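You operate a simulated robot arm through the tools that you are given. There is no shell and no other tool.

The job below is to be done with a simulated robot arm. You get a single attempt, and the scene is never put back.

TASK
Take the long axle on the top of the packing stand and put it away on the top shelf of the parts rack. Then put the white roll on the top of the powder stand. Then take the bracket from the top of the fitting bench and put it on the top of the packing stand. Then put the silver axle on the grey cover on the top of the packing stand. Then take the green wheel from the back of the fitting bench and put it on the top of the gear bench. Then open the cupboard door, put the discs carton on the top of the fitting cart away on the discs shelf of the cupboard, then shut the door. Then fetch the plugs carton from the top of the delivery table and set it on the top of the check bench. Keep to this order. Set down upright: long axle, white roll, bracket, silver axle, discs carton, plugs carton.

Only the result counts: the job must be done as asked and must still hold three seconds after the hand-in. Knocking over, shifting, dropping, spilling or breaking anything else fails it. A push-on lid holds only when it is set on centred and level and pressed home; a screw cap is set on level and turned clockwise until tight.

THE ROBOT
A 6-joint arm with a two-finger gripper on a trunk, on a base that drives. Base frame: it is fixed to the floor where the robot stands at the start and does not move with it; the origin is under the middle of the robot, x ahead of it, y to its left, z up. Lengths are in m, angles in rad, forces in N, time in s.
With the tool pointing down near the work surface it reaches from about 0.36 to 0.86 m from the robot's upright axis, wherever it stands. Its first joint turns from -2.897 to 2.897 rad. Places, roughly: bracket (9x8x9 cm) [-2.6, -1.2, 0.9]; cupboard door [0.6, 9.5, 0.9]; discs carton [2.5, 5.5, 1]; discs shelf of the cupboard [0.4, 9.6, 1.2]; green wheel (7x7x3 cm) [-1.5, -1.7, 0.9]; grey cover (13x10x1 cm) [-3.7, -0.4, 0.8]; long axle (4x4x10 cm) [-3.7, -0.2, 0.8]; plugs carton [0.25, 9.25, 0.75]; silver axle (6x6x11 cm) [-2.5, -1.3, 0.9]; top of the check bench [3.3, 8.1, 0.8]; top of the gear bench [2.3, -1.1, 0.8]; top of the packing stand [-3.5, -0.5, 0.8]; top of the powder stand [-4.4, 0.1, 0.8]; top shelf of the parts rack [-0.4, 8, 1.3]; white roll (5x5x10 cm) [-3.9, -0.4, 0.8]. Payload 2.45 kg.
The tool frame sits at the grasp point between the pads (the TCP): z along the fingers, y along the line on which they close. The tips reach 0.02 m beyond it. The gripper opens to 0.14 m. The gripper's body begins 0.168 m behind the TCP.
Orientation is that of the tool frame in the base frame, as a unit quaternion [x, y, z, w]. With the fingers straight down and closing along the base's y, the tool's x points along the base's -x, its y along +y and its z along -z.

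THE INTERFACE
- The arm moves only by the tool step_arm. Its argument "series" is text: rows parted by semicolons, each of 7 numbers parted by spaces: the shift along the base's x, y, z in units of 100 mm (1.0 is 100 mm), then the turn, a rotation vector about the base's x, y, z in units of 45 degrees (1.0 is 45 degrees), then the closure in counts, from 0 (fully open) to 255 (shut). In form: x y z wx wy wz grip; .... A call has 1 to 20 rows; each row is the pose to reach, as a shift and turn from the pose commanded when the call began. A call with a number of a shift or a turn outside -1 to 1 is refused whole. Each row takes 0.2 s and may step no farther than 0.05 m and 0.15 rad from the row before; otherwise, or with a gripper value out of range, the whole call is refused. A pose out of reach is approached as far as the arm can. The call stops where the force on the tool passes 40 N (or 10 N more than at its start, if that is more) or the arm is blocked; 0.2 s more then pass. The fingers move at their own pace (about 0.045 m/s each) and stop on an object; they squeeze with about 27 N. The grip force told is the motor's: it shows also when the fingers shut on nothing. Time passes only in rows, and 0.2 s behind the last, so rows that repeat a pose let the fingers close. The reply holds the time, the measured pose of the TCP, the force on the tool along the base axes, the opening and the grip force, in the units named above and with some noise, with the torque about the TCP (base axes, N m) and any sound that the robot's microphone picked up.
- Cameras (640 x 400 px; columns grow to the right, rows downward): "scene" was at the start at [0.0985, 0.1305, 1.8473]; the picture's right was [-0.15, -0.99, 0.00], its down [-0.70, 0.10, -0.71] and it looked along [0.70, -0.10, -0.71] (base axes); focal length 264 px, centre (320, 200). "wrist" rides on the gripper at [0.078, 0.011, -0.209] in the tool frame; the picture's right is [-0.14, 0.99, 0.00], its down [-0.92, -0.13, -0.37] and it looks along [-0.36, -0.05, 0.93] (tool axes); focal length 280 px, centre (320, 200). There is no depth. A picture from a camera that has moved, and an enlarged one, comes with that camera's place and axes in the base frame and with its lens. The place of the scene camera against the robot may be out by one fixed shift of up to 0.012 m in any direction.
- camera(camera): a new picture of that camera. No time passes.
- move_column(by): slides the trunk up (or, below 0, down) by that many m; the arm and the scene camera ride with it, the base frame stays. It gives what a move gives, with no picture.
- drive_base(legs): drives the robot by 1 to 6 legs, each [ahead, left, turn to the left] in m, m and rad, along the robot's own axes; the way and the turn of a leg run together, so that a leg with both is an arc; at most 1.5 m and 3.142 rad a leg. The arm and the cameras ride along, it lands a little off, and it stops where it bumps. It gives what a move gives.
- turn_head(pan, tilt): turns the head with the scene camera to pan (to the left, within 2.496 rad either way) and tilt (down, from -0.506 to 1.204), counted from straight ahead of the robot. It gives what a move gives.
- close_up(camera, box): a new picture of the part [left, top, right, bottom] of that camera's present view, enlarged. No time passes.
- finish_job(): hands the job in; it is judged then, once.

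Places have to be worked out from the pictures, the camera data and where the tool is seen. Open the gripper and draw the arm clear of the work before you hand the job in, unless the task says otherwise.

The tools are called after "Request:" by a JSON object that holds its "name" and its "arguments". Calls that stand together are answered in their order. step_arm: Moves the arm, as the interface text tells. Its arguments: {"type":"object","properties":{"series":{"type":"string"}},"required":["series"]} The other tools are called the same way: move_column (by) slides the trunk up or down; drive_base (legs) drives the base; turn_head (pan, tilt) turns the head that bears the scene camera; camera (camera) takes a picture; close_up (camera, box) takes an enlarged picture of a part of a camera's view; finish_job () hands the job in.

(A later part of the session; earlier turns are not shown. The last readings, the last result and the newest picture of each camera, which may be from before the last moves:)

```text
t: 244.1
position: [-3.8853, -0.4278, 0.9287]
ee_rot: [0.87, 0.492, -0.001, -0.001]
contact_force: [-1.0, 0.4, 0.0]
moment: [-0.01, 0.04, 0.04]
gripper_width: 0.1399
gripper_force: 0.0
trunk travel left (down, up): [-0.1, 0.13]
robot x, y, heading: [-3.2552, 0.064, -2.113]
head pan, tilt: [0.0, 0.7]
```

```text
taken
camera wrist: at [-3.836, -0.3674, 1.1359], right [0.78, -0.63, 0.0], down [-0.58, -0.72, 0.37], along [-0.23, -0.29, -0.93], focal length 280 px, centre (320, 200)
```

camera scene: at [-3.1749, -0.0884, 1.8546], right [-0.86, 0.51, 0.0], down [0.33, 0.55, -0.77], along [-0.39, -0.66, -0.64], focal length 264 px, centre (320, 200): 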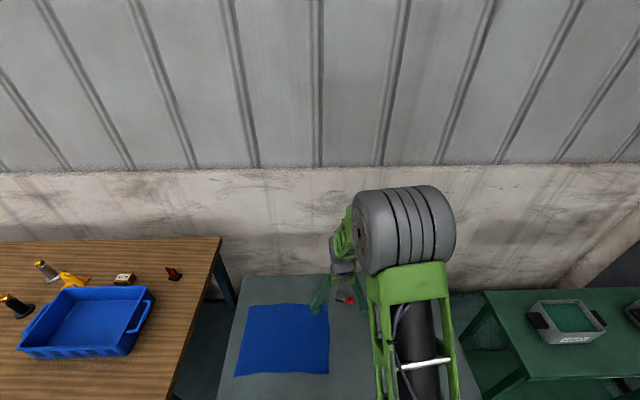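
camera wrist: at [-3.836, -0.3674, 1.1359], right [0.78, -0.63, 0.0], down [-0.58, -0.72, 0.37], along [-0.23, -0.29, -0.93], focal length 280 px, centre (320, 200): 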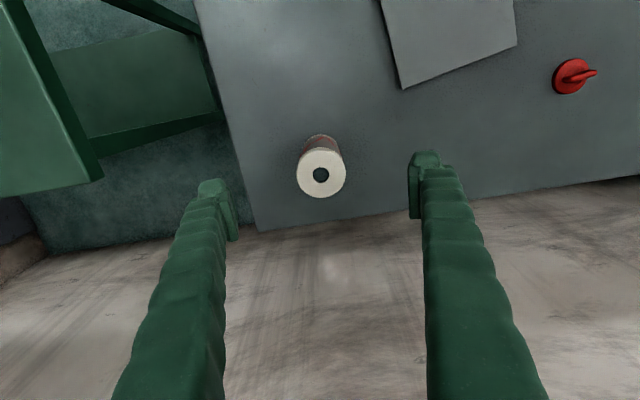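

The roll is centred between the fingers. I'll lower to about 0.822 and close.

Request:
{"name": "step_arm", "arguments": {"series": "0 0 -0.45 0 0 0 0; 0 0 -0.85 0 0 0 0; 0 0 -1 0 0 0 0; 0 0 -1 0 0 0 0"}}

Request:
{"name": "step_arm", "arguments": {"series": "0 0 -0.07 0 0 0 0; 0 0 -0.07 0 0 0 120; 0 0 -0.07 0 0 0 255; 0 0 -0.07 0 0 0 255; 0 0 -0.07 0 0 0 255; 0 0 -0.07 0 0 0 255; 0 0 -0.07 0 0 0 255; 0 0 -0.07 0 0 0 255; 0 0 -0.07 0 0 0 255"}}

Request:
{"name": "camera", "arguments": {"camera": "wrist"}}

```text
t: 245.1
position: [-3.8857, -0.4294, 0.8292]
ee_rot: [0.87, 0.493, 0.0, -0.001]
contact_force: [-0.2, 0.3, -0.2]
moment: [0.02, 0.04, -0.01]
gripper_width: 0.1401
gripper_force: 0.1
trunk travel left (down, up): [-0.1, 0.13]
robot x, y, heading: [-3.2554, 0.0655, -2.111]
head pan, tilt: [0.0, 0.7]
```

```text
t: 247.1
position: [-3.885, -0.429, 0.8237]
ee_rot: [0.87, 0.493, -0.001, -0.001]
contact_force: [-0.3, -0.2, 0.7]
moment: [0.03, -0.04, 0.0]
gripper_width: 0.0468
gripper_force: 27.1
trunk travel left (down, up): [-0.1, 0.13]
robot x, y, heading: [-3.2549, 0.0627, -2.108]
head pan, tilt: [0.0, 0.7]
```

```text
taken
camera wrist: at [-3.8355, -0.3676, 1.0309], right [0.78, -0.63, 0.0], down [-0.58, -0.72, 0.37], along [-0.23, -0.29, -0.93], focal length 280 px, centre (320, 200)
```

wrist: 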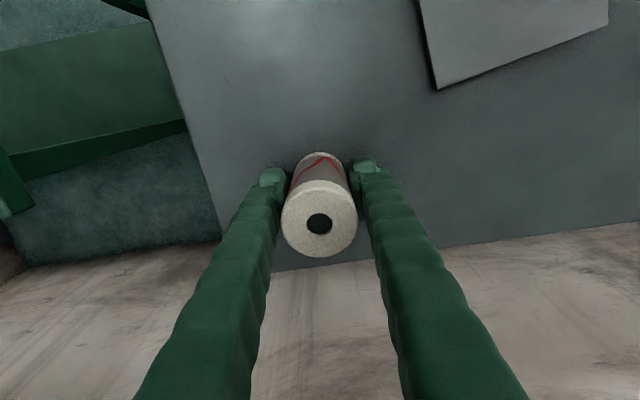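

The roll is gripped at 47 mm. I'll lift it, draw it in a bit, then back off and strafe right to the powder stand.

Request:
{"name": "step_arm", "arguments": {"series": "0 0 0.2 0 0 0 255; 0 0 0.6 0 0 0 255; 0 0 1 0 0 0 255; 0 0 1 0 0 0 255"}}

Request:
{"name": "step_arm", "arguments": {"series": "0 0 0.3 0 0 0 255; 0.3 0.1 0.6 0 0 0 255; 0.6 0.3 0.7 0 0 0 255; 0.9 0.5 0.7 0 0 0 255; 1 0.6 0.7 0 0 0 255; 1 0.6 0.7 0 0 0 255"}}

Request:
{"name": "step_arm", "arguments": {"series": "0.3 0.2 0 0 0 0 255; 0.6 0.4 0 0 0 0 255; 0.9 0.6 0 0 0 0 255; 1 0.7 0 0 0 0 255; 1 0.7 0 0 0 0 255"}}

Request:
{"name": "drive_base", "arguments": {"legs": [[-0.35, 0, 0], [0, -0.85, 0]]}}

Request:
{"name": "turn_head", "arguments": {"pan": 0, "tilt": 0.6}}

Request:
{"name": "camera", "arguments": {"camera": "scene"}}

Request:
{"name": "camera", "arguments": {"camera": "wrist"}}

```text
t: 248.1
position: [-3.8842, -0.4262, 0.9246]
ee_rot: [0.871, 0.492, 0.001, -0.001]
contact_force: [-0.3, 0.1, -1.1]
moment: [0.0, -0.01, -0.02]
gripper_width: 0.0465
gripper_force: 26.7
trunk travel left (down, up): [-0.1, 0.13]
robot x, y, heading: [-3.2535, 0.0608, -2.107]
head pan, tilt: [0.0, 0.7]
```

```text
t: 249.5
position: [-3.7861, -0.3686, 0.9931]
ee_rot: [0.871, 0.491, -0.001, -0.001]
contact_force: [0.0, 0.4, -0.8]
moment: [-0.02, 0.0, -0.01]
gripper_width: 0.0469
gripper_force: 26.8
trunk travel left (down, up): [-0.1, 0.13]
robot x, y, heading: [-3.2572, 0.0594, -2.112]
head pan, tilt: [0.0, 0.7]
```

```text
t: 250.7
position: [-3.6848, -0.2978, 0.9943]
ee_rot: [0.87, 0.492, -0.001, -0.001]
contact_force: [0.0, 0.5, -1.3]
moment: [0.03, -0.03, -0.02]
gripper_width: 0.0471
gripper_force: 27.4
trunk travel left (down, up): [-0.1, 0.13]
robot x, y, heading: [-3.2547, 0.0646, -2.109]
head pan, tilt: [0.0, 0.7]
```

```text
t: 260.5
position: [-4.2405, 0.4427, 0.9936]
ee_rot: [0.871, 0.492, 0.001, 0.0]
contact_force: [-0.1, 0.1, -0.7]
moment: [-0.03, 0.01, -0.01]
gripper_width: 0.0466
gripper_force: 27.0
trunk travel left (down, up): [-0.1, 0.13]
robot x, y, heading: [-3.8095, 0.8053, -2.114]
head pan, tilt: [0.0, 0.7]
```

```text
t: 261.1
position: [-4.2428, 0.4426, 0.9943]
ee_rot: [0.87, 0.493, 0.0, 0.001]
contact_force: [0.0, -0.4, -1.5]
moment: [-0.01, -0.02, -0.04]
gripper_width: 0.0466
gripper_force: 26.9
trunk travel left (down, up): [-0.1, 0.13]
robot x, y, heading: [-3.8076, 0.8039, -2.111]
head pan, tilt: [0.0, 0.6]
```

```text
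taken
camera scene: at [-3.7331, 0.6494, 1.8631], right [-0.86, 0.52, 0.0], down [0.29, 0.48, -0.82], along [-0.43, -0.71, -0.57], focal length 264 px, centre (320, 200)
```

scene: 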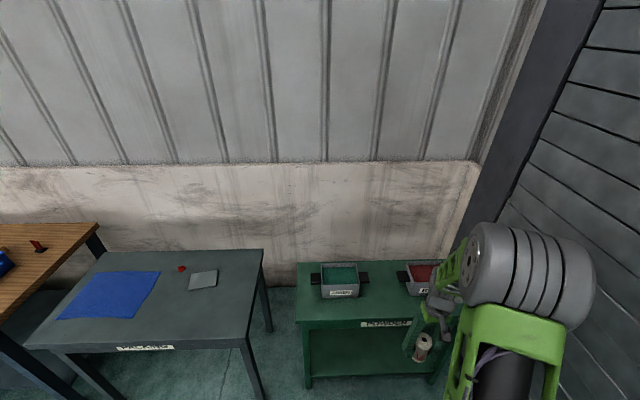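

```text
taken
camera wrist: at [-4.1917, 0.5044, 1.2008], right [0.78, -0.63, 0.0], down [-0.58, -0.72, 0.37], along [-0.23, -0.29, -0.93], focal length 280 px, centre (320, 200)
```

wrist: 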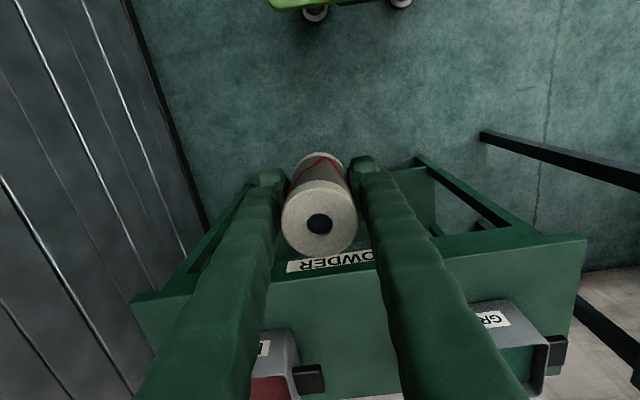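

The powder stand top is at z≈0.80. A free spot lies in front of the gap between the GREEN and RED containers, near (-4.367,0.175). I'll drive 0.25 m ahead.

Request:
{"name": "drive_base", "arguments": {"legs": [[0.25, 0.03, 0]]}}

Request:
{"name": "camera", "arguments": {"camera": "wrist"}}

Request:
{"name": "turn_head", "arguments": {"pan": -0.35, "tilt": 0.8}}

Request:
{"name": "camera", "arguments": {"camera": "scene"}}

```text
t: 263.0
position: [-4.3465, 0.2154, 0.9916]
ee_rot: [0.871, 0.491, 0.001, -0.002]
contact_force: [-0.4, 0.3, -0.9]
moment: [0.0, -0.02, 0.02]
gripper_width: 0.0465
gripper_force: 27.5
trunk travel left (down, up): [-0.1, 0.13]
robot x, y, heading: [-3.9129, 0.5779, -2.113]
head pan, tilt: [0.0, 0.6]
```

```text
taken
camera wrist: at [-4.296, 0.2767, 1.2005], right [0.78, -0.63, 0.0], down [-0.59, -0.72, 0.37], along [-0.23, -0.28, -0.93], focal length 280 px, centre (320, 200)
```

wrist: 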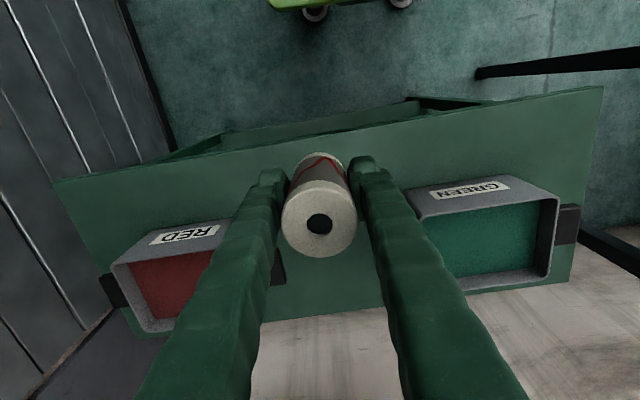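

```text
t: 263.8
position: [-4.3462, 0.2159, 0.9936]
ee_rot: [0.871, 0.491, -0.001, 0.0]
contact_force: [0.2, 0.2, -1.7]
moment: [-0.02, 0.0, -0.01]
gripper_width: 0.0467
gripper_force: 26.7
trunk travel left (down, up): [-0.1, 0.13]
robot x, y, heading: [-3.9149, 0.5748, -2.119]
head pan, tilt: [-0.351, 0.799]
```

```text
taken
camera scene: at [-3.854, 0.4465, 1.8463], right [-0.63, 0.78, 0.0], down [0.56, 0.45, -0.7], along [-0.54, -0.44, -0.72], focal length 264 px, centre (320, 200)
```

scene: 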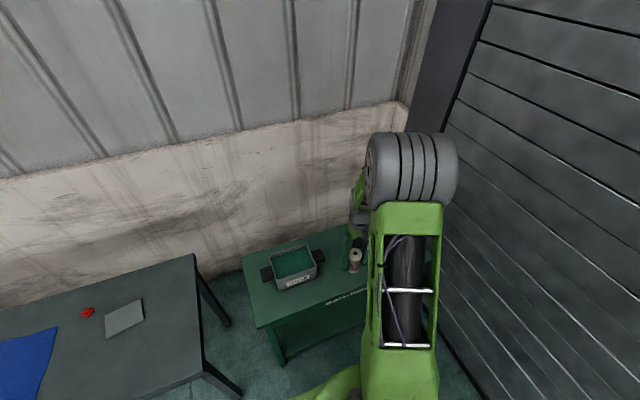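

The drop spot is about 7.7 cm inside the edge with room on both sides. I'll align and lower in stages.

Request:
{"name": "step_arm", "arguments": {"series": "-0.2 -0.4 0 0 0 0 255; -0.2 -0.4 -0.4 0 0 0 255; -0.2 -0.4 -0.8 0 0 0 255; -0.2 -0.4 -1 0 0 0 255; -0.2 -0.4 -1 0 0 0 255"}}

Request:
{"name": "camera", "arguments": {"camera": "wrist"}}

Request:
{"name": "step_arm", "arguments": {"series": "0 0 -0.05 0 0 0 255; 0 0 -0.1 0 0 0 255; 0 0 -0.15 0 0 0 255; 0 0 -0.15 0 0 0 255"}}

```text
t: 265.0
position: [-4.3647, 0.1761, 0.8943]
ee_rot: [0.871, 0.491, 0.0, -0.001]
contact_force: [-0.6, -0.2, -1.6]
moment: [0.02, 0.03, -0.03]
gripper_width: 0.0469
gripper_force: 27.4
trunk travel left (down, up): [-0.1, 0.13]
robot x, y, heading: [-3.9116, 0.5791, -2.112]
head pan, tilt: [-0.351, 0.799]
```

```text
taken
camera wrist: at [-4.3158, 0.2366, 1.1017], right [0.78, -0.63, 0.0], down [-0.59, -0.72, 0.37], along [-0.23, -0.29, -0.93], focal length 280 px, centre (320, 200)
```

wrist: 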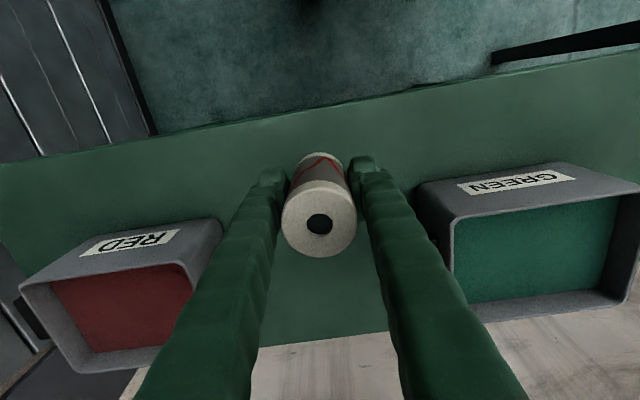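

```text
t: 266.0
position: [-4.3655, 0.1765, 0.879]
ee_rot: [0.871, 0.491, 0.0, -0.001]
contact_force: [-0.4, 0.2, -1.3]
moment: [0.0, -0.01, -0.01]
gripper_width: 0.0466
gripper_force: 27.0
trunk travel left (down, up): [-0.1, 0.13]
robot x, y, heading: [-3.9138, 0.5779, -2.116]
head pan, tilt: [-0.351, 0.799]
```

Clear on both sides. I'll keep lowering in small steps until it touches.

Request:
{"name": "step_arm", "arguments": {"series": "0 0 -0.03 0 0 0 255; 0 0 -0.06 0 0 0 255; 0 0 -0.09 0 0 0 255; 0 0 -0.12 0 0 0 255; 0 0 -0.12 0 0 0 255"}}

Request:
{"name": "step_arm", "arguments": {"series": "0 0 -0.02 0 0 0 255; 0 0 -0.04 0 0 0 255; 0 0 -0.06 0 0 0 255; 0 0 -0.06 0 0 0 255"}}

```text
t: 267.2
position: [-4.3669, 0.1757, 0.8666]
ee_rot: [0.871, 0.491, -0.001, 0.0]
contact_force: [0.8, 0.0, -1.2]
moment: [0.03, 0.0, 0.02]
gripper_width: 0.0468
gripper_force: 27.3
trunk travel left (down, up): [-0.1, 0.13]
robot x, y, heading: [-3.9117, 0.5794, -2.113]
head pan, tilt: [-0.351, 0.799]
```

```text
t: 268.2
position: [-4.3662, 0.1765, 0.8607]
ee_rot: [0.871, 0.492, 0.0, -0.002]
contact_force: [0.6, 0.4, -1.3]
moment: [0.01, 0.0, 0.04]
gripper_width: 0.0466
gripper_force: 26.9
trunk travel left (down, up): [-0.1, 0.13]
robot x, y, heading: [-3.913, 0.5755, -2.115]
head pan, tilt: [-0.351, 0.799]
```

Request:
{"name": "step_arm", "arguments": {"series": "0 0 -0.02 0 0 0 255; 0 0 -0.04 0 0 0 255; 0 0 -0.06 0 0 0 255; 0 0 -0.08 0 0 0 255; 0 0 -0.08 0 0 0 255"}}

Request:
{"name": "camera", "arguments": {"camera": "wrist"}}

```text
t: 269.4
position: [-4.367, 0.1756, 0.8528]
ee_rot: [0.871, 0.491, 0.0, 0.0]
contact_force: [0.1, -0.2, -0.2]
moment: [-0.01, 0.04, -0.03]
gripper_width: 0.0465
gripper_force: 26.9
trunk travel left (down, up): [-0.1, 0.13]
robot x, y, heading: [-3.9132, 0.5761, -2.108]
head pan, tilt: [-0.351, 0.799]
```

```text
taken
camera wrist: at [-4.3163, 0.237, 1.0599], right [0.78, -0.63, 0.0], down [-0.59, -0.72, 0.37], along [-0.23, -0.29, -0.93], focal length 280 px, centre (320, 200)
```

wrist: 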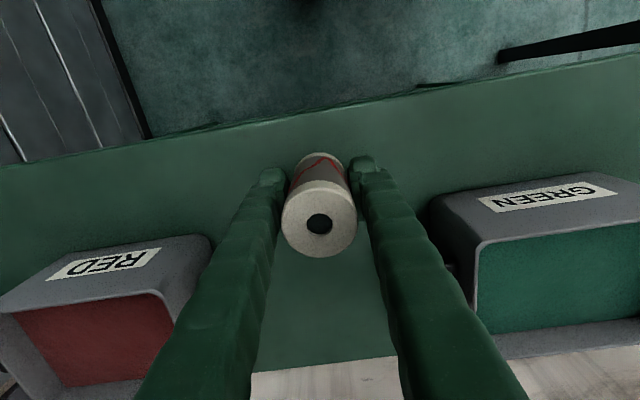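

Close to touching at 0.853. I'll go on in 2 mm steps.

Request:
{"name": "step_arm", "arguments": {"series": "0 0 -0.02 0 0 0 255; 0 0 -0.04 0 0 0 255; 0 0 -0.06 0 0 0 255; 0 0 -0.06 0 0 0 255"}}

Request:
{"name": "step_arm", "arguments": {"series": "0 0 -0.02 0 0 0 255; 0 0 -0.04 0 0 0 255; 0 0 -0.06 0 0 0 255; 0 0 -0.06 0 0 0 255"}}

```text
t: 270.4
position: [-4.3661, 0.1767, 0.8463]
ee_rot: [0.871, 0.49, -0.001, 0.0]
contact_force: [0.1, -0.4, -1.2]
moment: [0.03, 0.02, 0.01]
gripper_width: 0.0469
gripper_force: 27.4
trunk travel left (down, up): [-0.1, 0.13]
robot x, y, heading: [-3.9136, 0.5752, -2.108]
head pan, tilt: [-0.351, 0.799]
```

```text
t: 271.4
position: [-4.3658, 0.176, 0.8393]
ee_rot: [0.871, 0.491, -0.001, -0.001]
contact_force: [-0.5, 0.1, -1.7]
moment: [0.02, 0.0, -0.03]
gripper_width: 0.0468
gripper_force: 26.7
trunk travel left (down, up): [-0.1, 0.13]
robot x, y, heading: [-3.9125, 0.5745, -2.117]
head pan, tilt: [-0.351, 0.799]
```

Still free at 0.839. I'll continue down.

Request:
{"name": "step_arm", "arguments": {"series": "0 0 -0.02 0 0 0 255; 0 0 -0.04 0 0 0 255; 0 0 -0.06 0 0 0 255; 0 0 -0.08 0 0 0 255; 0 0 -0.08 0 0 0 255"}}

Request:
{"name": "step_arm", "arguments": {"series": "0 0 -0.02 0 0 0 255; 0 0 -0.04 0 0 0 255; 0 0 -0.06 0 0 0 255; 0 0 -0.06 0 0 0 255"}}

Request:
{"name": "camera", "arguments": {"camera": "wrist"}}

```text
t: 272.6
position: [-4.3668, 0.1756, 0.8319]
ee_rot: [0.871, 0.491, 0.0, 0.0]
contact_force: [-0.4, 0.0, -0.9]
moment: [0.0, -0.04, 0.02]
gripper_width: 0.0467
gripper_force: 26.9
trunk travel left (down, up): [-0.1, 0.13]
robot x, y, heading: [-3.9122, 0.5758, -2.116]
head pan, tilt: [-0.351, 0.799]
```

```text
t: 273.6
position: [-4.3646, 0.177, 0.8262]
ee_rot: [0.871, 0.491, 0.001, -0.001]
contact_force: [0.1, 0.7, -1.3]
moment: [0.0, -0.06, 0.0]
gripper_width: 0.0468
gripper_force: 27.0
trunk travel left (down, up): [-0.1, 0.13]
robot x, y, heading: [-3.913, 0.5758, -2.112]
head pan, tilt: [-0.351, 0.799]
```

```text
taken
camera wrist: at [-4.3151, 0.2376, 1.0335], right [0.78, -0.63, 0.0], down [-0.59, -0.72, 0.37], along [-0.23, -0.29, -0.93], focal length 280 px, centre (320, 200)
```

wrist: 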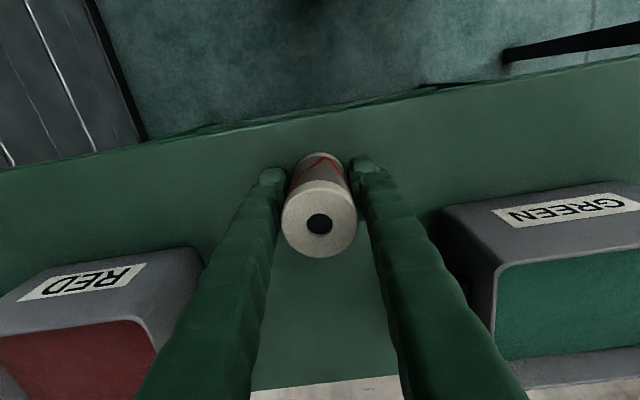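

The edge is still well clear of the roll. The stand is just lower than I judged, so I'll continue.

Request:
{"name": "step_arm", "arguments": {"series": "0 0 -0.02 0 0 0 255; 0 0 -0.04 0 0 0 255; 0 0 -0.06 0 0 0 255; 0 0 -0.08 0 0 0 255; 0 0 -0.08 0 0 0 255"}}

Request:
{"name": "step_arm", "arguments": {"series": "0 0 -0.02 0 0 0 255; 0 0 -0.04 0 0 0 255; 0 0 -0.06 0 0 0 255; 0 0 -0.06 0 0 0 255"}}

Request:
{"name": "step_arm", "arguments": {"series": "0 0 -0.02 0 0 0 255; 0 0 -0.04 0 0 0 255; 0 0 -0.06 0 0 0 255; 0 0 -0.06 0 0 0 255"}}

```text
t: 274.8
position: [-4.3651, 0.1757, 0.8201]
ee_rot: [0.872, 0.49, -0.002, 0.0]
contact_force: [1.8, -0.1, 29.1]
moment: [-0.09, -0.06, -0.02]
gripper_width: 0.0469
gripper_force: 27.2
trunk travel left (down, up): [-0.1, 0.13]
robot x, y, heading: [-3.9131, 0.5784, -2.113]
head pan, tilt: [-0.351, 0.799]
```

```text
t: 275.8
position: [-4.3651, 0.1761, 0.8127]
ee_rot: [0.871, 0.491, 0.0, 0.0]
contact_force: [-3.4, -2.4, 27.4]
moment: [0.03, -0.06, 0.01]
gripper_width: 0.0467
gripper_force: 26.9
trunk travel left (down, up): [-0.1, 0.13]
robot x, y, heading: [-3.9148, 0.578, -2.119]
head pan, tilt: [-0.351, 0.799]
```

```text
t: 276.8
position: [-4.3649, 0.1771, 0.8064]
ee_rot: [0.871, 0.491, 0.0, -0.001]
contact_force: [-2.1, 1.1, 27.0]
moment: [0.06, -0.06, -0.01]
gripper_width: 0.0468
gripper_force: 26.7
trunk travel left (down, up): [-0.1, 0.13]
robot x, y, heading: [-3.9152, 0.5749, -2.114]
head pan, tilt: [-0.351, 0.799]
```

Contact came at about 0.82 and the fingers then slid down the roll a little; it still stands on the top. I'll ease up, open and rise.

Request:
{"name": "step_arm", "arguments": {"series": "0 0 0.02 0 0 0 255; 0 0 0.02 0 0 0 220; 0 0 0.02 0 0 0 150; 0 0 0.02 0 0 0 110; 0 0 0.02 0 0 0 110; 0 0 0.02 0 0 0 110; 0 0 0.02 0 0 0 110"}}

Request:
{"name": "camera", "arguments": {"camera": "wrist"}}

```text
t: 278.4
position: [-4.3662, 0.1761, 0.8092]
ee_rot: [0.871, 0.491, 0.0, -0.001]
contact_force: [-0.4, -0.6, 0.3]
moment: [0.0, 0.02, 0.02]
gripper_width: 0.0797
gripper_force: 0.1
trunk travel left (down, up): [-0.1, 0.13]
robot x, y, heading: [-3.9133, 0.5789, -2.112]
head pan, tilt: [-0.351, 0.799]
```

```text
taken
camera wrist: at [-4.3161, 0.2369, 1.0158], right [0.78, -0.63, 0.0], down [-0.59, -0.72, 0.37], along [-0.23, -0.29, -0.93], focal length 280 px, centre (320, 200)
```

wrist: 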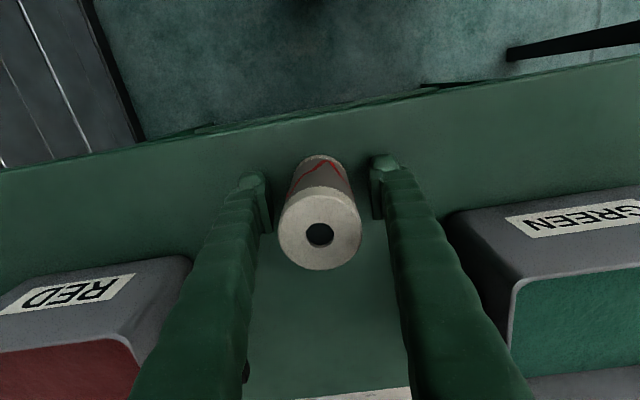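

The roll is released and standing. I'll raise the hand straight up and check.

Request:
{"name": "step_arm", "arguments": {"series": "0 0 0.4 0 0 0 110; 0 0 0.8 0 0 0 110; 0 0 1 0 0 0 110; 0 0 1 0 0 0 110"}}

Request:
{"name": "step_arm", "arguments": {"series": "0 0 0.4 0 0 0 60; 0 0 0.8 0 0 0 0; 0 0 0.8 0 0 0 0"}}

Request:
{"name": "camera", "arguments": {"camera": "wrist"}}

```text
t: 279.4
position: [-4.3656, 0.177, 0.907]
ee_rot: [0.871, 0.491, 0.001, -0.001]
contact_force: [-0.2, 1.3, -0.5]
moment: [0.03, 0.01, 0.01]
gripper_width: 0.0797
gripper_force: 0.1
trunk travel left (down, up): [-0.1, 0.13]
robot x, y, heading: [-3.9122, 0.5746, -2.113]
head pan, tilt: [-0.351, 0.799]
```

```text
t: 280.2
position: [-4.3647, 0.1757, 0.9876]
ee_rot: [0.872, 0.49, 0.001, -0.001]
contact_force: [0.0, 0.5, -0.5]
moment: [0.06, -0.01, 0.01]
gripper_width: 0.1397
gripper_force: 0.1
trunk travel left (down, up): [-0.1, 0.13]
robot x, y, heading: [-3.9143, 0.5743, -2.112]
head pan, tilt: [-0.351, 0.799]
```

```text
taken
camera wrist: at [-4.3165, 0.2369, 1.1962], right [0.78, -0.63, 0.0], down [-0.59, -0.72, 0.37], along [-0.23, -0.29, -0.93], focal length 280 px, centre (320, 200)
```

wrist: 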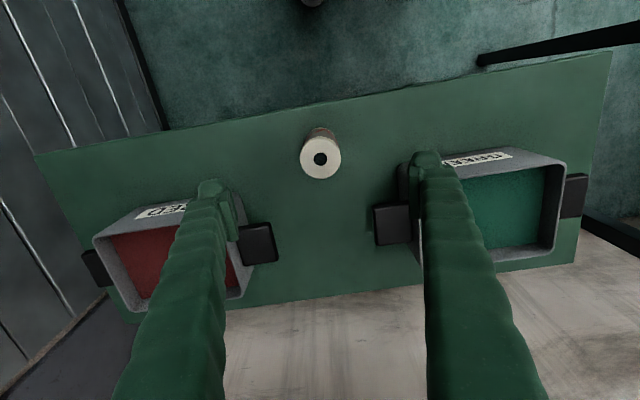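

The white roll stands on the powder stand between the containers, about 8 cm behind the edge. Next is the bracket: I'll back off and strafe left to the fitting bench.

Request:
{"name": "drive_base", "arguments": {"legs": [[-0.65, 0, 0], [0, 1.03, 0], [0, 1.02, 0], [0.4, 0, 0]]}}

Request:
{"name": "turn_head", "arguments": {"pan": 0, "tilt": 0.6}}

Request:
{"name": "camera", "arguments": {"camera": "scene"}}

Request:
{"name": "camera", "arguments": {"camera": "wrist"}}

```text
t: 303.8
position: [-2.4575, -0.6593, 0.9872]
ee_rot: [0.869, 0.495, 0.0, 0.0]
contact_force: [0.9, 0.4, -0.4]
moment: [0.04, -0.03, 0.02]
gripper_width: 0.14
gripper_force: 0.1
trunk travel left (down, up): [-0.1, 0.13]
robot x, y, heading: [-2.0067, -0.2554, -2.108]
head pan, tilt: [-0.351, 0.799]
```

```text
t: 304.6
position: [-2.4564, -0.6598, 0.9891]
ee_rot: [0.869, 0.495, 0.0, 0.0]
contact_force: [-0.1, 0.5, 0.4]
moment: [-0.05, -0.05, -0.01]
gripper_width: 0.1399
gripper_force: 0.1
trunk travel left (down, up): [-0.1, 0.13]
robot x, y, heading: [-2.0103, -0.2564, -2.108]
head pan, tilt: [0.0, 0.6]
```

```text
taken
camera scene: at [-1.9298, -0.4102, 1.8631], right [-0.86, 0.51, 0.0], down [0.29, 0.49, -0.82], along [-0.42, -0.71, -0.57], focal length 264 px, centre (320, 200)
```

scene: 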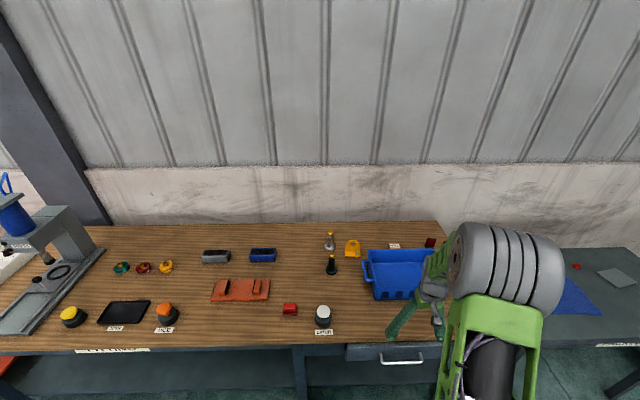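

```text
taken
camera wrist: at [-2.4079, -0.5984, 1.1961], right [0.78, -0.62, 0.0], down [-0.58, -0.73, 0.37], along [-0.23, -0.29, -0.93], focal length 280 px, centre (320, 200)
```

wrist: 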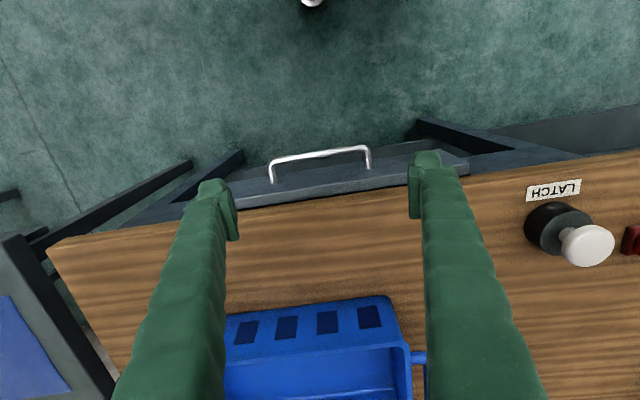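

Request:
{"name": "close_up", "arguments": {"camera": "scene", "box": [300, 215, 460, 315]}}

Request:
{"name": "close_up", "arguments": {"camera": "scene", "box": [40, 230, 300, 360]}}

```text
4.00 times, centred on (380, 265) of scene
camera zoom: at [-1.9298, -0.4102, 1.8631], right [-0.86, 0.51, 0.0], down [0.29, 0.49, -0.82], along [-0.42, -0.71, -0.57], focal length 1055 px, centre (80, -60)
```

zoom: 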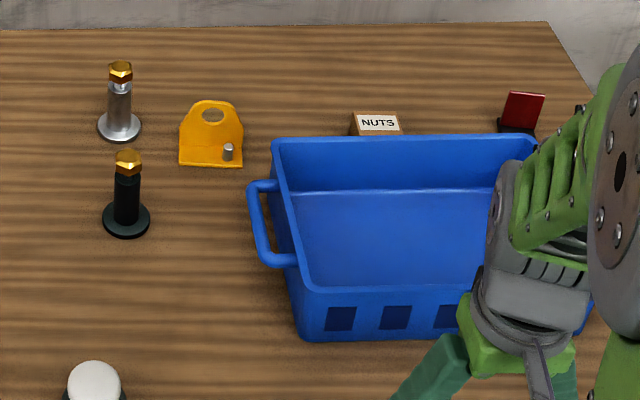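

```text
2.46 times, centred on (170, 295) of scene
camera zoom: at [-1.9298, -0.4102, 1.8631], right [-0.86, 0.51, 0.0], down [0.29, 0.49, -0.82], along [-0.42, -0.71, -0.57], focal length 649 px, centre (689, -34)
```

zoom: 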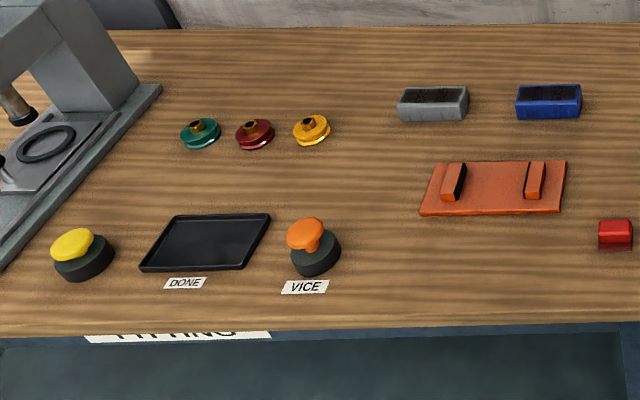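

I can see the bracket plainly: a flat foot toward me with an upright plate behind, between the silver axle on its left and the blue basket. I'll raise the hand and shift it left, then drive 0.27 m closer.

Request:
{"name": "step_arm", "arguments": {"series": "0.3 -0.2 0.3 0 0 0 0; 0.6 -0.4 0.6 0 0 0 0; 1 -0.6 0.8 0 0 0 0; 1 -0.6 1 0 0 0 0; 1 -0.6 1 0 0 0 0"}}

Request:
{"name": "step_arm", "arguments": {"series": "0.2 -0.12 0.1 0 0 0 0; 0.37 -0.22 0.2 0 0 0 0; 0.37 -0.22 0.2 0 0 0 0"}}

Request:
{"name": "drive_base", "arguments": {"legs": [[0.26, 0, 0]]}}

Request:
{"name": "camera", "arguments": {"camera": "wrist"}}

```text
t: 305.8
position: [-2.356, -0.7185, 1.089]
ee_rot: [0.869, 0.495, 0.0, 0.001]
contact_force: [0.3, -0.1, 0.8]
moment: [-0.01, -0.03, -0.01]
gripper_width: 0.1399
gripper_force: 0.0
trunk travel left (down, up): [-0.1, 0.13]
robot x, y, heading: [-2.0038, -0.2563, -2.108]
head pan, tilt: [0.0, 0.6]
```

```text
t: 306.6
position: [-2.3201, -0.7413, 1.1086]
ee_rot: [0.869, 0.494, 0.0, -0.001]
contact_force: [-0.2, 0.5, -0.7]
moment: [-0.02, 0.0, -0.03]
gripper_width: 0.1399
gripper_force: 0.1
trunk travel left (down, up): [-0.1, 0.13]
robot x, y, heading: [-2.0068, -0.2549, -2.107]
head pan, tilt: [0.0, 0.6]
```

```text
t: 308.5
position: [-2.4508, -0.9668, 1.109]
ee_rot: [0.868, 0.497, 0.001, 0.0]
contact_force: [-0.3, -0.6, 0.0]
moment: [0.03, -0.04, 0.01]
gripper_width: 0.14
gripper_force: 0.1
trunk travel left (down, up): [-0.1, 0.13]
robot x, y, heading: [-2.1398, -0.4834, -2.098]
head pan, tilt: [0.0, 0.6]
```

```text
taken
camera wrist: at [-2.4027, -0.9062, 1.3159], right [0.78, -0.62, 0.0], down [-0.58, -0.73, 0.37], along [-0.23, -0.29, -0.93], focal length 280 px, centre (320, 200)
```

wrist: 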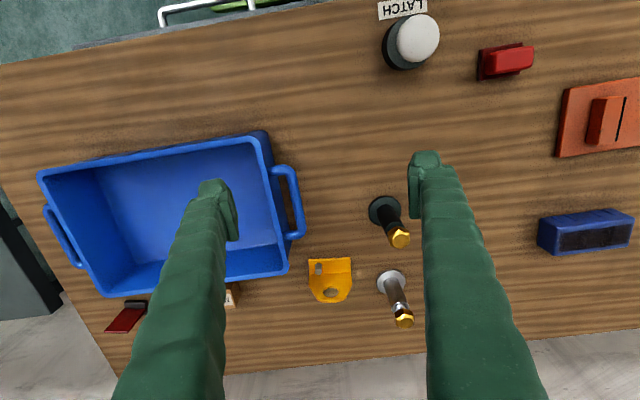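

The bench top works out to z≈0.805, with the silver axle at (-2.528,-1.317) and the bracket just right of it. I'll zoom in on the bracket.

Request:
{"name": "close_up", "arguments": {"camera": "wrist", "box": [280, 230, 440, 340]}}

Request:
{"name": "camera", "arguments": {"camera": "scene"}}

```text
3.64 times, centred on (360, 285) of wrist
camera zoom: at [-2.4027, -0.9062, 1.3159], right [0.78, -0.62, 0.0], down [-0.58, -0.73, 0.37], along [-0.23, -0.29, -0.93], focal length 1020 px, centre (174, -109)
```

zoom: 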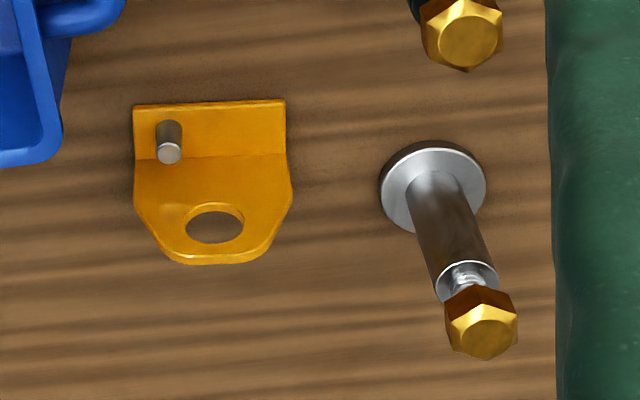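

```text
taken
camera scene: at [-2.0629, -0.636, 1.8631], right [-0.86, 0.51, 0.0], down [0.29, 0.49, -0.82], along [-0.42, -0.71, -0.57], focal length 264 px, centre (320, 200)
```

scene: 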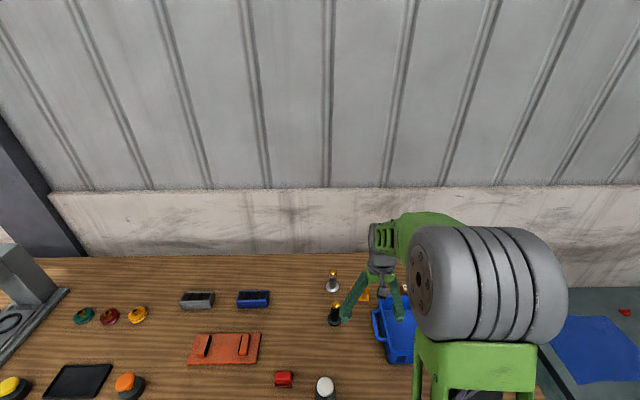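

The bracket's front edge is turned about 5° relative to the hand. Its plate centre is near (-2.62,-1.215), at the limit of reach, so I'll move the base 3 cm closer.

Request:
{"name": "drive_base", "arguments": {"legs": [[0.035, 0, 0]]}}

Request:
{"name": "step_arm", "arguments": {"series": "-0.2 -0.3 0 0 0 -0.06 36; -0.5 -0.65 0 0 0 -0.12 36; -0.8 -1 0 0 0 -0.12 36; -0.8 -1 0 0 0 -0.12 36"}}

Request:
{"name": "camera", "arguments": {"camera": "wrist"}}

```text
t: 309.3
position: [-2.4698, -0.997, 1.1078]
ee_rot: [0.868, 0.496, 0.001, 0.0]
contact_force: [-0.5, -1.1, -0.5]
moment: [0.05, -0.02, 0.04]
gripper_width: 0.1399
gripper_force: 0.0
trunk travel left (down, up): [-0.1, 0.13]
robot x, y, heading: [-2.1553, -0.5137, -2.097]
head pan, tilt: [0.0, 0.6]
```

```text
t: 310.3
position: [-2.549, -1.0988, 1.1091]
ee_rot: [0.891, 0.454, -0.001, -0.001]
contact_force: [0.9, -0.2, 0.0]
moment: [0.01, 0.05, 0.0]
gripper_width: 0.1204
gripper_force: 0.0
trunk travel left (down, up): [-0.1, 0.13]
robot x, y, heading: [-2.1585, -0.5097, -2.108]
head pan, tilt: [0.0, 0.6]
```

```text
taken
camera wrist: at [-2.4943, -1.0418, 1.3176], right [0.72, -0.69, 0.0], down [-0.64, -0.67, 0.37], along [-0.26, -0.26, -0.93], focal length 280 px, centre (320, 200)
```

wrist: 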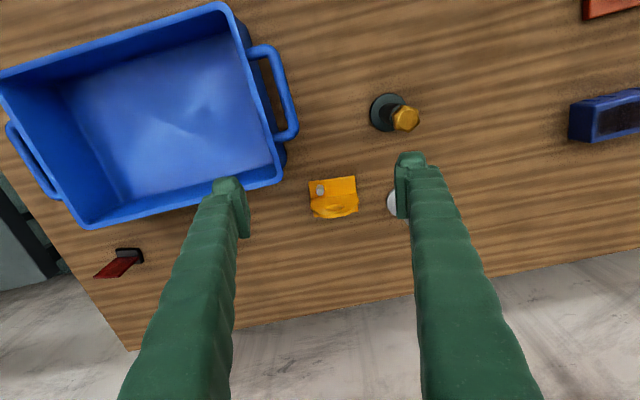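

I'll zoom in on the bracket from here for a precise location.

Request:
{"name": "close_up", "arguments": {"camera": "wrist", "box": [290, 150, 400, 230]}}

```text
5.00 times, centred on (345, 190) of wrist
camera zoom: at [-2.4943, -1.0418, 1.3176], right [0.72, -0.69, 0.0], down [-0.64, -0.67, 0.37], along [-0.26, -0.26, -0.93], focal length 1402 px, centre (195, 250)
```

zoom: 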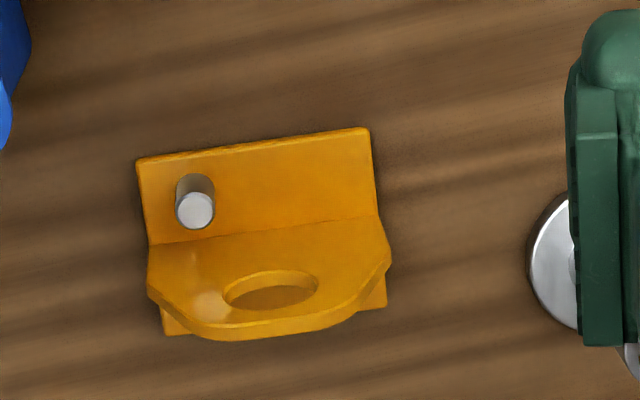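

The bracket's plate centre is at about (-2.613,-1.198) and the hand is already aligned with it. I'll move above it and lower partway.

Request:
{"name": "step_arm", "arguments": {"series": "-0.3 -0.4 0 0 0 0 36; -0.5 -0.8 0 0 0 0 36; -0.64 -0.99 -0.2 0 0 0 36; -0.64 -0.99 -0.6 0 0 0 36; -0.64 -0.99 -1 0 0 0 36; -0.64 -0.99 -1 0 0 0 36"}}

Request:
{"name": "camera", "arguments": {"camera": "wrist"}}

```text
t: 311.7
position: [-2.6136, -1.1975, 1.0098]
ee_rot: [0.89, 0.455, 0.0, 0.001]
contact_force: [-0.3, 0.5, 0.0]
moment: [0.02, -0.01, -0.02]
gripper_width: 0.1204
gripper_force: 0.0
trunk travel left (down, up): [-0.1, 0.13]
robot x, y, heading: [-2.1586, -0.509, -2.105]
head pan, tilt: [0.0, 0.6]
```

```text
taken
camera wrist: at [-2.558, -1.1404, 1.2182], right [0.72, -0.69, 0.0], down [-0.64, -0.67, 0.37], along [-0.26, -0.26, -0.93], focal length 280 px, centre (320, 200)
```

wrist: 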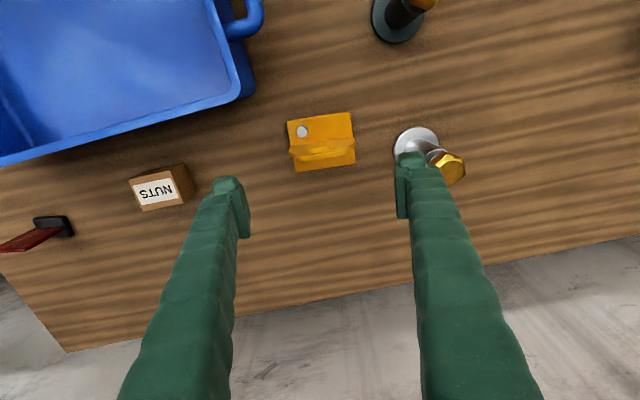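

The bracket is centred and both neighbours are clear of the finger paths. I'll lower to z≈0.838.

Request:
{"name": "step_arm", "arguments": {"series": "0 0 -0.4 0 0 0 36; 0 0 -0.8 0 0 0 36; 0 0 -1 0 0 0 36; 0 0 -1 0 0 0 36"}}

Request:
{"name": "camera", "arguments": {"camera": "wrist"}}

```text
t: 312.7
position: [-2.6126, -1.1966, 0.91]
ee_rot: [0.891, 0.454, 0.0, -0.001]
contact_force: [0.6, 0.6, 0.3]
moment: [0.01, -0.02, -0.02]
gripper_width: 0.1206
gripper_force: 0.0
trunk travel left (down, up): [-0.1, 0.13]
robot x, y, heading: [-2.1576, -0.5091, -2.102]
head pan, tilt: [0.0, 0.6]
```

```text
taken
camera wrist: at [-2.5582, -1.1396, 1.1173], right [0.72, -0.69, 0.0], down [-0.64, -0.67, 0.37], along [-0.26, -0.26, -0.93], focal length 280 px, centre (320, 200)
```

wrist: 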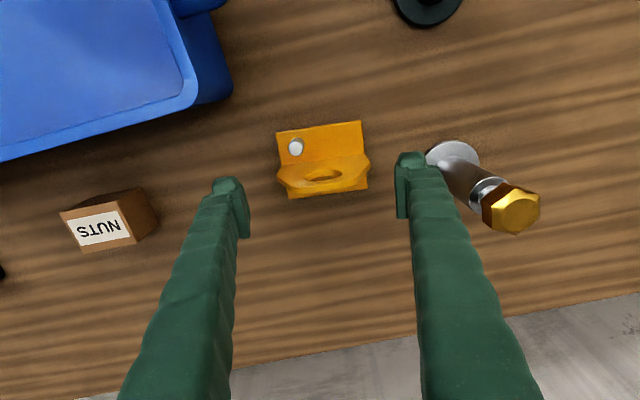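

Well clear. I'll go down the last 7 cm and close gently on the bracket's sides.

Request:
{"name": "step_arm", "arguments": {"series": "0 0 -0.4 0 0 0 36; 0 0 -0.7 0 0 0 36; 0 0 -0.7 0 0 0 36"}}

Request:
{"name": "camera", "arguments": {"camera": "wrist"}}

```text
t: 313.3
position: [-2.6142, -1.1962, 0.854]
ee_rot: [0.891, 0.454, 0.002, -0.001]
contact_force: [6.9, 11.2, 17.4]
moment: [-0.28, -0.7, 0.68]
gripper_width: 0.1214
gripper_force: 0.6
trunk travel left (down, up): [-0.1, 0.13]
robot x, y, heading: [-2.1597, -0.5096, -2.103]
head pan, tilt: [0.0, 0.6]
stopped in row 3: the force on the tool passed its limit at 54 N (the readings are from after the stop); the commanded pose is now the measured one
```

```text
taken
camera wrist: at [-2.5592, -1.14, 1.0615], right [0.72, -0.69, 0.0], down [-0.64, -0.67, 0.37], along [-0.25, -0.26, -0.93], focal length 280 px, centre (320, 200)
```

wrist: 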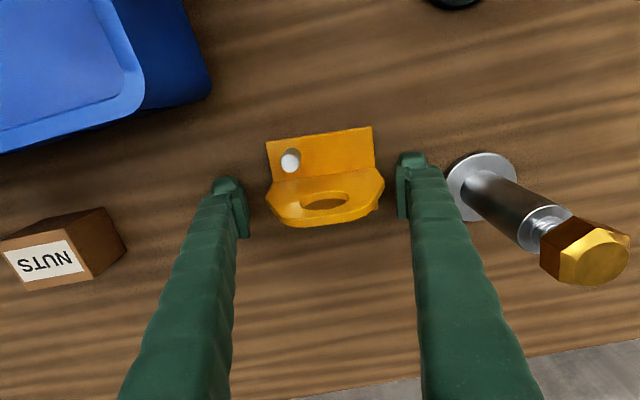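

The fingertips touched the bench at TCP 0.854, so its top is at about 0.834, higher than I reckoned; nothing else was touched. I'll rise 6 mm and close on the bracket.

Request:
{"name": "step_arm", "arguments": {"series": "0 0 0.03 0 0 0 36; 0 0 0.06 0 0 0 36; 0 0 0.06 0 0 0 36"}}

Request:
{"name": "step_arm", "arguments": {"series": "0 0 0 0 0 0 60; 0 0 0 0 0 0 90; 0 0 0 0 0 0 130; 0 0 0 0 0 0 255; 0 0 0 0 0 0 255; 0 0 0 0 0 0 255; 0 0 0 0 0 0 255"}}

Request:
{"name": "camera", "arguments": {"camera": "wrist"}}

```text
t: 314.1
position: [-2.6151, -1.1978, 0.8561]
ee_rot: [0.891, 0.454, 0.0, 0.0]
contact_force: [-0.8, -0.1, 0.2]
moment: [0.0, 0.03, -0.02]
gripper_width: 0.1206
gripper_force: 0.1
trunk travel left (down, up): [-0.1, 0.13]
robot x, y, heading: [-2.16, -0.5107, -2.104]
head pan, tilt: [0.0, 0.6]
```

```text
t: 315.7
position: [-2.6143, -1.1998, 0.857]
ee_rot: [0.891, 0.454, -0.001, 0.0]
contact_force: [2.4, -4.1, 5.4]
moment: [0.1, -0.13, -0.14]
gripper_width: 0.0903
gripper_force: 27.3
trunk travel left (down, up): [-0.1, 0.13]
robot x, y, heading: [-2.1595, -0.5104, -2.104]
head pan, tilt: [0.0, 0.6]
```

```text
taken
camera wrist: at [-2.5592, -1.1418, 1.0652], right [0.72, -0.69, 0.0], down [-0.64, -0.67, 0.37], along [-0.26, -0.27, -0.93], focal length 280 px, centre (320, 200)
```

wrist: 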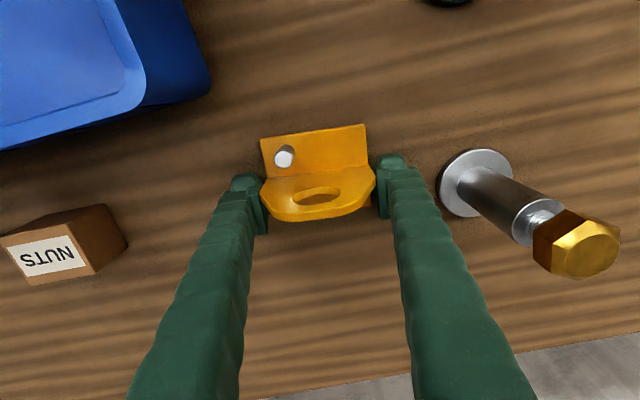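

The bracket is held at 90 mm with its foot about 2.3 cm below the TCP. I'll lift it straight up and back the base away.

Request:
{"name": "step_arm", "arguments": {"series": "0 0 0.2 0 0 0 255; 0 0 0.6 0 0 0 255; 0 0 1 0 0 0 255; 0 0 1 0 0 0 255"}}

Request:
{"name": "step_arm", "arguments": {"series": "0 0 0.4 0 0 0 255; 0 0 0.8 0 0 0 255; 0 0 1 0 0 0 255; 0 0 1 0 0 0 255"}}

Request:
{"name": "camera", "arguments": {"camera": "wrist"}}

Request:
{"name": "drive_base", "arguments": {"legs": [[-0.4, 0, 0], [0, -1.376, 0]]}}

```text
t: 316.7
position: [-2.6121, -1.1974, 0.9558]
ee_rot: [0.891, 0.454, 0.0, 0.0]
contact_force: [0.2, 0.7, -5.5]
moment: [-0.06, 0.06, 0.02]
gripper_width: 0.0901
gripper_force: 27.5
trunk travel left (down, up): [-0.1, 0.13]
robot x, y, heading: [-2.1552, -0.5112, -2.107]
head pan, tilt: [0.0, 0.6]
```

```text
t: 317.7
position: [-2.6146, -1.1983, 1.0582]
ee_rot: [0.891, 0.454, 0.0, 0.0]
contact_force: [0.7, 0.5, -5.5]
moment: [-0.04, 0.05, -0.01]
gripper_width: 0.0903
gripper_force: 26.8
trunk travel left (down, up): [-0.1, 0.13]
robot x, y, heading: [-2.1616, -0.5107, -2.099]
head pan, tilt: [0.0, 0.6]
```

```text
taken
camera wrist: at [-2.5597, -1.1417, 1.2658], right [0.72, -0.69, 0.0], down [-0.64, -0.67, 0.37], along [-0.26, -0.26, -0.93], focal length 280 px, centre (320, 200)
```

wrist: 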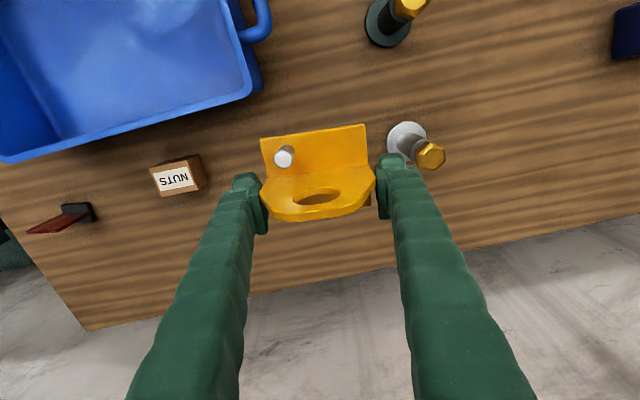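

```text
t: 331.9
position: [-3.5955, -0.1443, 1.0578]
ee_rot: [0.895, 0.445, 0.0, 0.0]
contact_force: [-0.2, 0.3, -5.0]
moment: [-0.08, 0.08, 0.0]
gripper_width: 0.0901
gripper_force: 27.6
trunk travel left (down, up): [-0.1, 0.13]
robot x, y, heading: [-3.1238, 0.5336, -2.13]
head pan, tilt: [0.0, 0.6]
```

I'll drive ahead 0.25 m and then bring the hand back over the free front-right part of the packing stand.

Request:
{"name": "drive_base", "arguments": {"legs": [[0.25, 0, 0]]}}

Request:
{"name": "step_arm", "arguments": {"series": "0.3 0.4 0 0 0 0 255; 0.6 0.8 0 0 0 0 255; 0.75 1 0 0 0 0 255; 0.75 1 0 0 0 0 255"}}

Request:
{"name": "camera", "arguments": {"camera": "wrist"}}

```text
t: 333.8
position: [-3.726, -0.3613, 1.0571]
ee_rot: [0.895, 0.446, 0.001, 0.0]
contact_force: [-1.2, -0.6, -5.7]
moment: [-0.04, 0.01, -0.01]
gripper_width: 0.0902
gripper_force: 26.9
trunk travel left (down, up): [-0.1, 0.13]
robot x, y, heading: [-3.2577, 0.3191, -2.125]
head pan, tilt: [0.0, 0.6]
```

```text
t: 334.8
position: [-3.6507, -0.2599, 1.0588]
ee_rot: [0.895, 0.446, 0.0, 0.0]
contact_force: [0.2, 0.2, -5.4]
moment: [-0.1, 0.05, 0.02]
gripper_width: 0.0898
gripper_force: 27.3
trunk travel left (down, up): [-0.1, 0.13]
robot x, y, heading: [-3.2603, 0.316, -2.118]
head pan, tilt: [0.0, 0.6]
```

```text
taken
camera wrist: at [-3.5947, -0.2041, 1.2671], right [0.71, -0.71, 0.0], down [-0.66, -0.66, 0.37], along [-0.26, -0.26, -0.93], focal length 280 px, centre (320, 200)
```

wrist: 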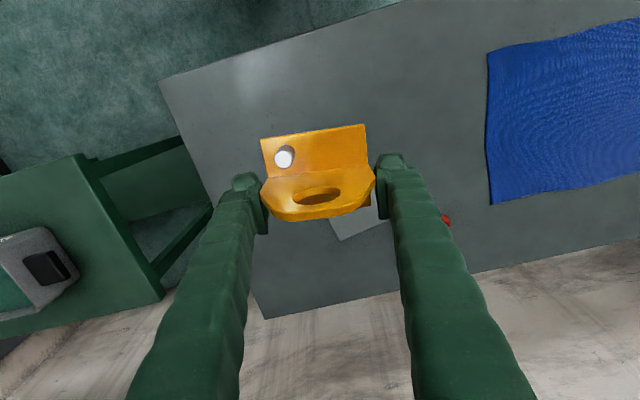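

The spot in front of the cover is free. I'll go over it and lower to just above contact.

Request:
{"name": "step_arm", "arguments": {"series": "0.25 0.38 0 0 0 0 255; 0.25 0.38 -0.4 0 0 0 255; 0.25 0.38 -0.8 0 0 0 255; 0.25 0.38 -1 0 0 0 255; 0.25 0.38 -1 0 0 0 255"}}

Request:
{"name": "step_arm", "arguments": {"series": "0 0 -0.4 0 0 0 255; 0 0 -0.8 0 0 0 255; 0 0 -1 0 0 0 255; 0 0 -1 0 0 0 255"}}

Request:
{"name": "step_arm", "arguments": {"series": "0 0 -0.2 0 0 0 255; 0 0 -0.4 0 0 0 255; 0 0 -0.5 0 0 0 255; 0 0 -0.55 0 0 0 255; 0 0 -0.55 0 0 0 255"}}

Request:
{"name": "camera", "arguments": {"camera": "wrist"}}

```text
t: 336.0
position: [-3.6231, -0.2233, 0.9581]
ee_rot: [0.895, 0.446, 0.0, 0.0]
contact_force: [0.3, 0.9, -5.1]
moment: [-0.05, 0.03, 0.01]
gripper_width: 0.0896
gripper_force: 27.2
trunk travel left (down, up): [-0.1, 0.13]
robot x, y, heading: [-3.2583, 0.3144, -2.126]
head pan, tilt: [0.0, 0.6]
```

```text
t: 337.0
position: [-3.6245, -0.2217, 0.8584]
ee_rot: [0.895, 0.447, 0.001, 0.0]
contact_force: [0.1, 0.3, -4.8]
moment: [-0.06, 0.01, 0.01]
gripper_width: 0.0897
gripper_force: 27.2
trunk travel left (down, up): [-0.1, 0.13]
robot x, y, heading: [-3.2526, 0.3174, -2.125]
head pan, tilt: [0.0, 0.6]
```

```text
t: 338.2
position: [-3.625, -0.2216, 0.8026]
ee_rot: [0.895, 0.446, 0.0, 0.0]
contact_force: [0.1, 0.2, -5.5]
moment: [-0.04, 0.0, 0.0]
gripper_width: 0.0898
gripper_force: 27.3
trunk travel left (down, up): [-0.1, 0.13]
robot x, y, heading: [-3.2544, 0.3152, -2.121]
head pan, tilt: [0.0, 0.6]
```

```text
taken
camera wrist: at [-3.569, -0.1667, 1.01], right [0.71, -0.71, 0.0], down [-0.66, -0.66, 0.37], along [-0.26, -0.26, -0.93], focal length 280 px, centre (320, 200)
```

wrist: 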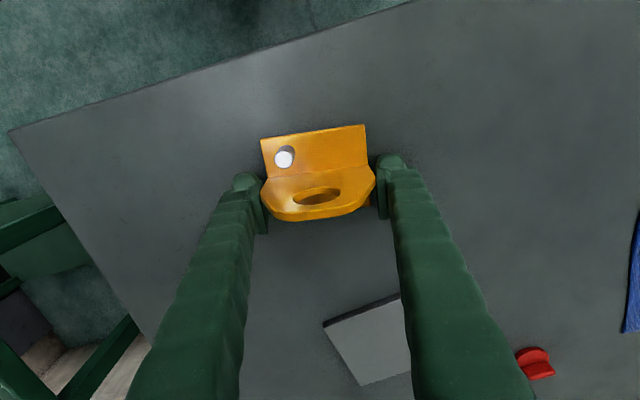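

Free space all around. I'll lower in 2 mm steps to contact.

Request:
{"name": "step_arm", "arguments": {"series": "0 0 -0.02 0 0 0 255; 0 0 -0.04 0 0 0 255; 0 0 -0.06 0 0 0 255; 0 0 -0.08 0 0 0 255; 0 0 -0.1 0 0 0 255; 0 0 -0.12 0 0 0 255; 0 0 -0.12 0 0 0 255"}}

```text
t: 339.3
position: [-3.6263, -0.2244, 0.7982]
ee_rot: [0.895, 0.447, -0.003, 0.001]
contact_force: [1.1, 3.4, 21.8]
moment: [0.73, -0.31, -0.02]
gripper_width: 0.0901
gripper_force: 27.0
trunk travel left (down, up): [-0.1, 0.13]
robot x, y, heading: [-3.2623, 0.3168, -2.125]
head pan, tilt: [0.0, 0.6]
stopped in row 5: the force on the tool passed its limit at 40 N (the readings are from after the stop); the commanded pose is now the measured one
```

Contact at 0.798. I'll ease up a touch, open, and rise.

Request:
{"name": "step_arm", "arguments": {"series": "0 0 0.02 0 0 0 255; 0 0 0.02 0 0 0 120; 0 0 0.02 0 0 0 36; 0 0 0.02 0 0 0 36; 0 0 0.02 0 0 0 36; 0 0 0.02 0 0 0 36"}}

Request:
{"name": "camera", "arguments": {"camera": "wrist"}}

```text
t: 340.7
position: [-3.6263, -0.2243, 0.7971]
ee_rot: [0.895, 0.445, -0.002, 0.001]
contact_force: [-1.2, -0.6, -0.4]
moment: [0.0, 0.04, -0.03]
gripper_width: 0.1203
gripper_force: 0.2
trunk travel left (down, up): [-0.1, 0.13]
robot x, y, heading: [-3.2561, 0.3153, -2.124]
head pan, tilt: [0.0, 0.6]
```

```text
taken
camera wrist: at [-3.5703, -0.1677, 1.0056], right [0.71, -0.71, 0.0], down [-0.66, -0.66, 0.37], along [-0.26, -0.26, -0.93], focal length 280 px, centre (320, 200)
```

wrist: 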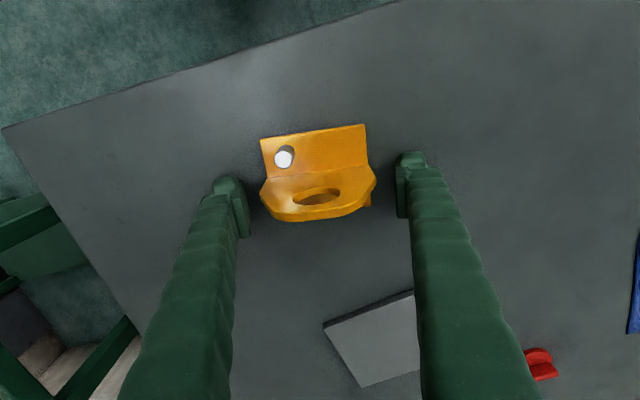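

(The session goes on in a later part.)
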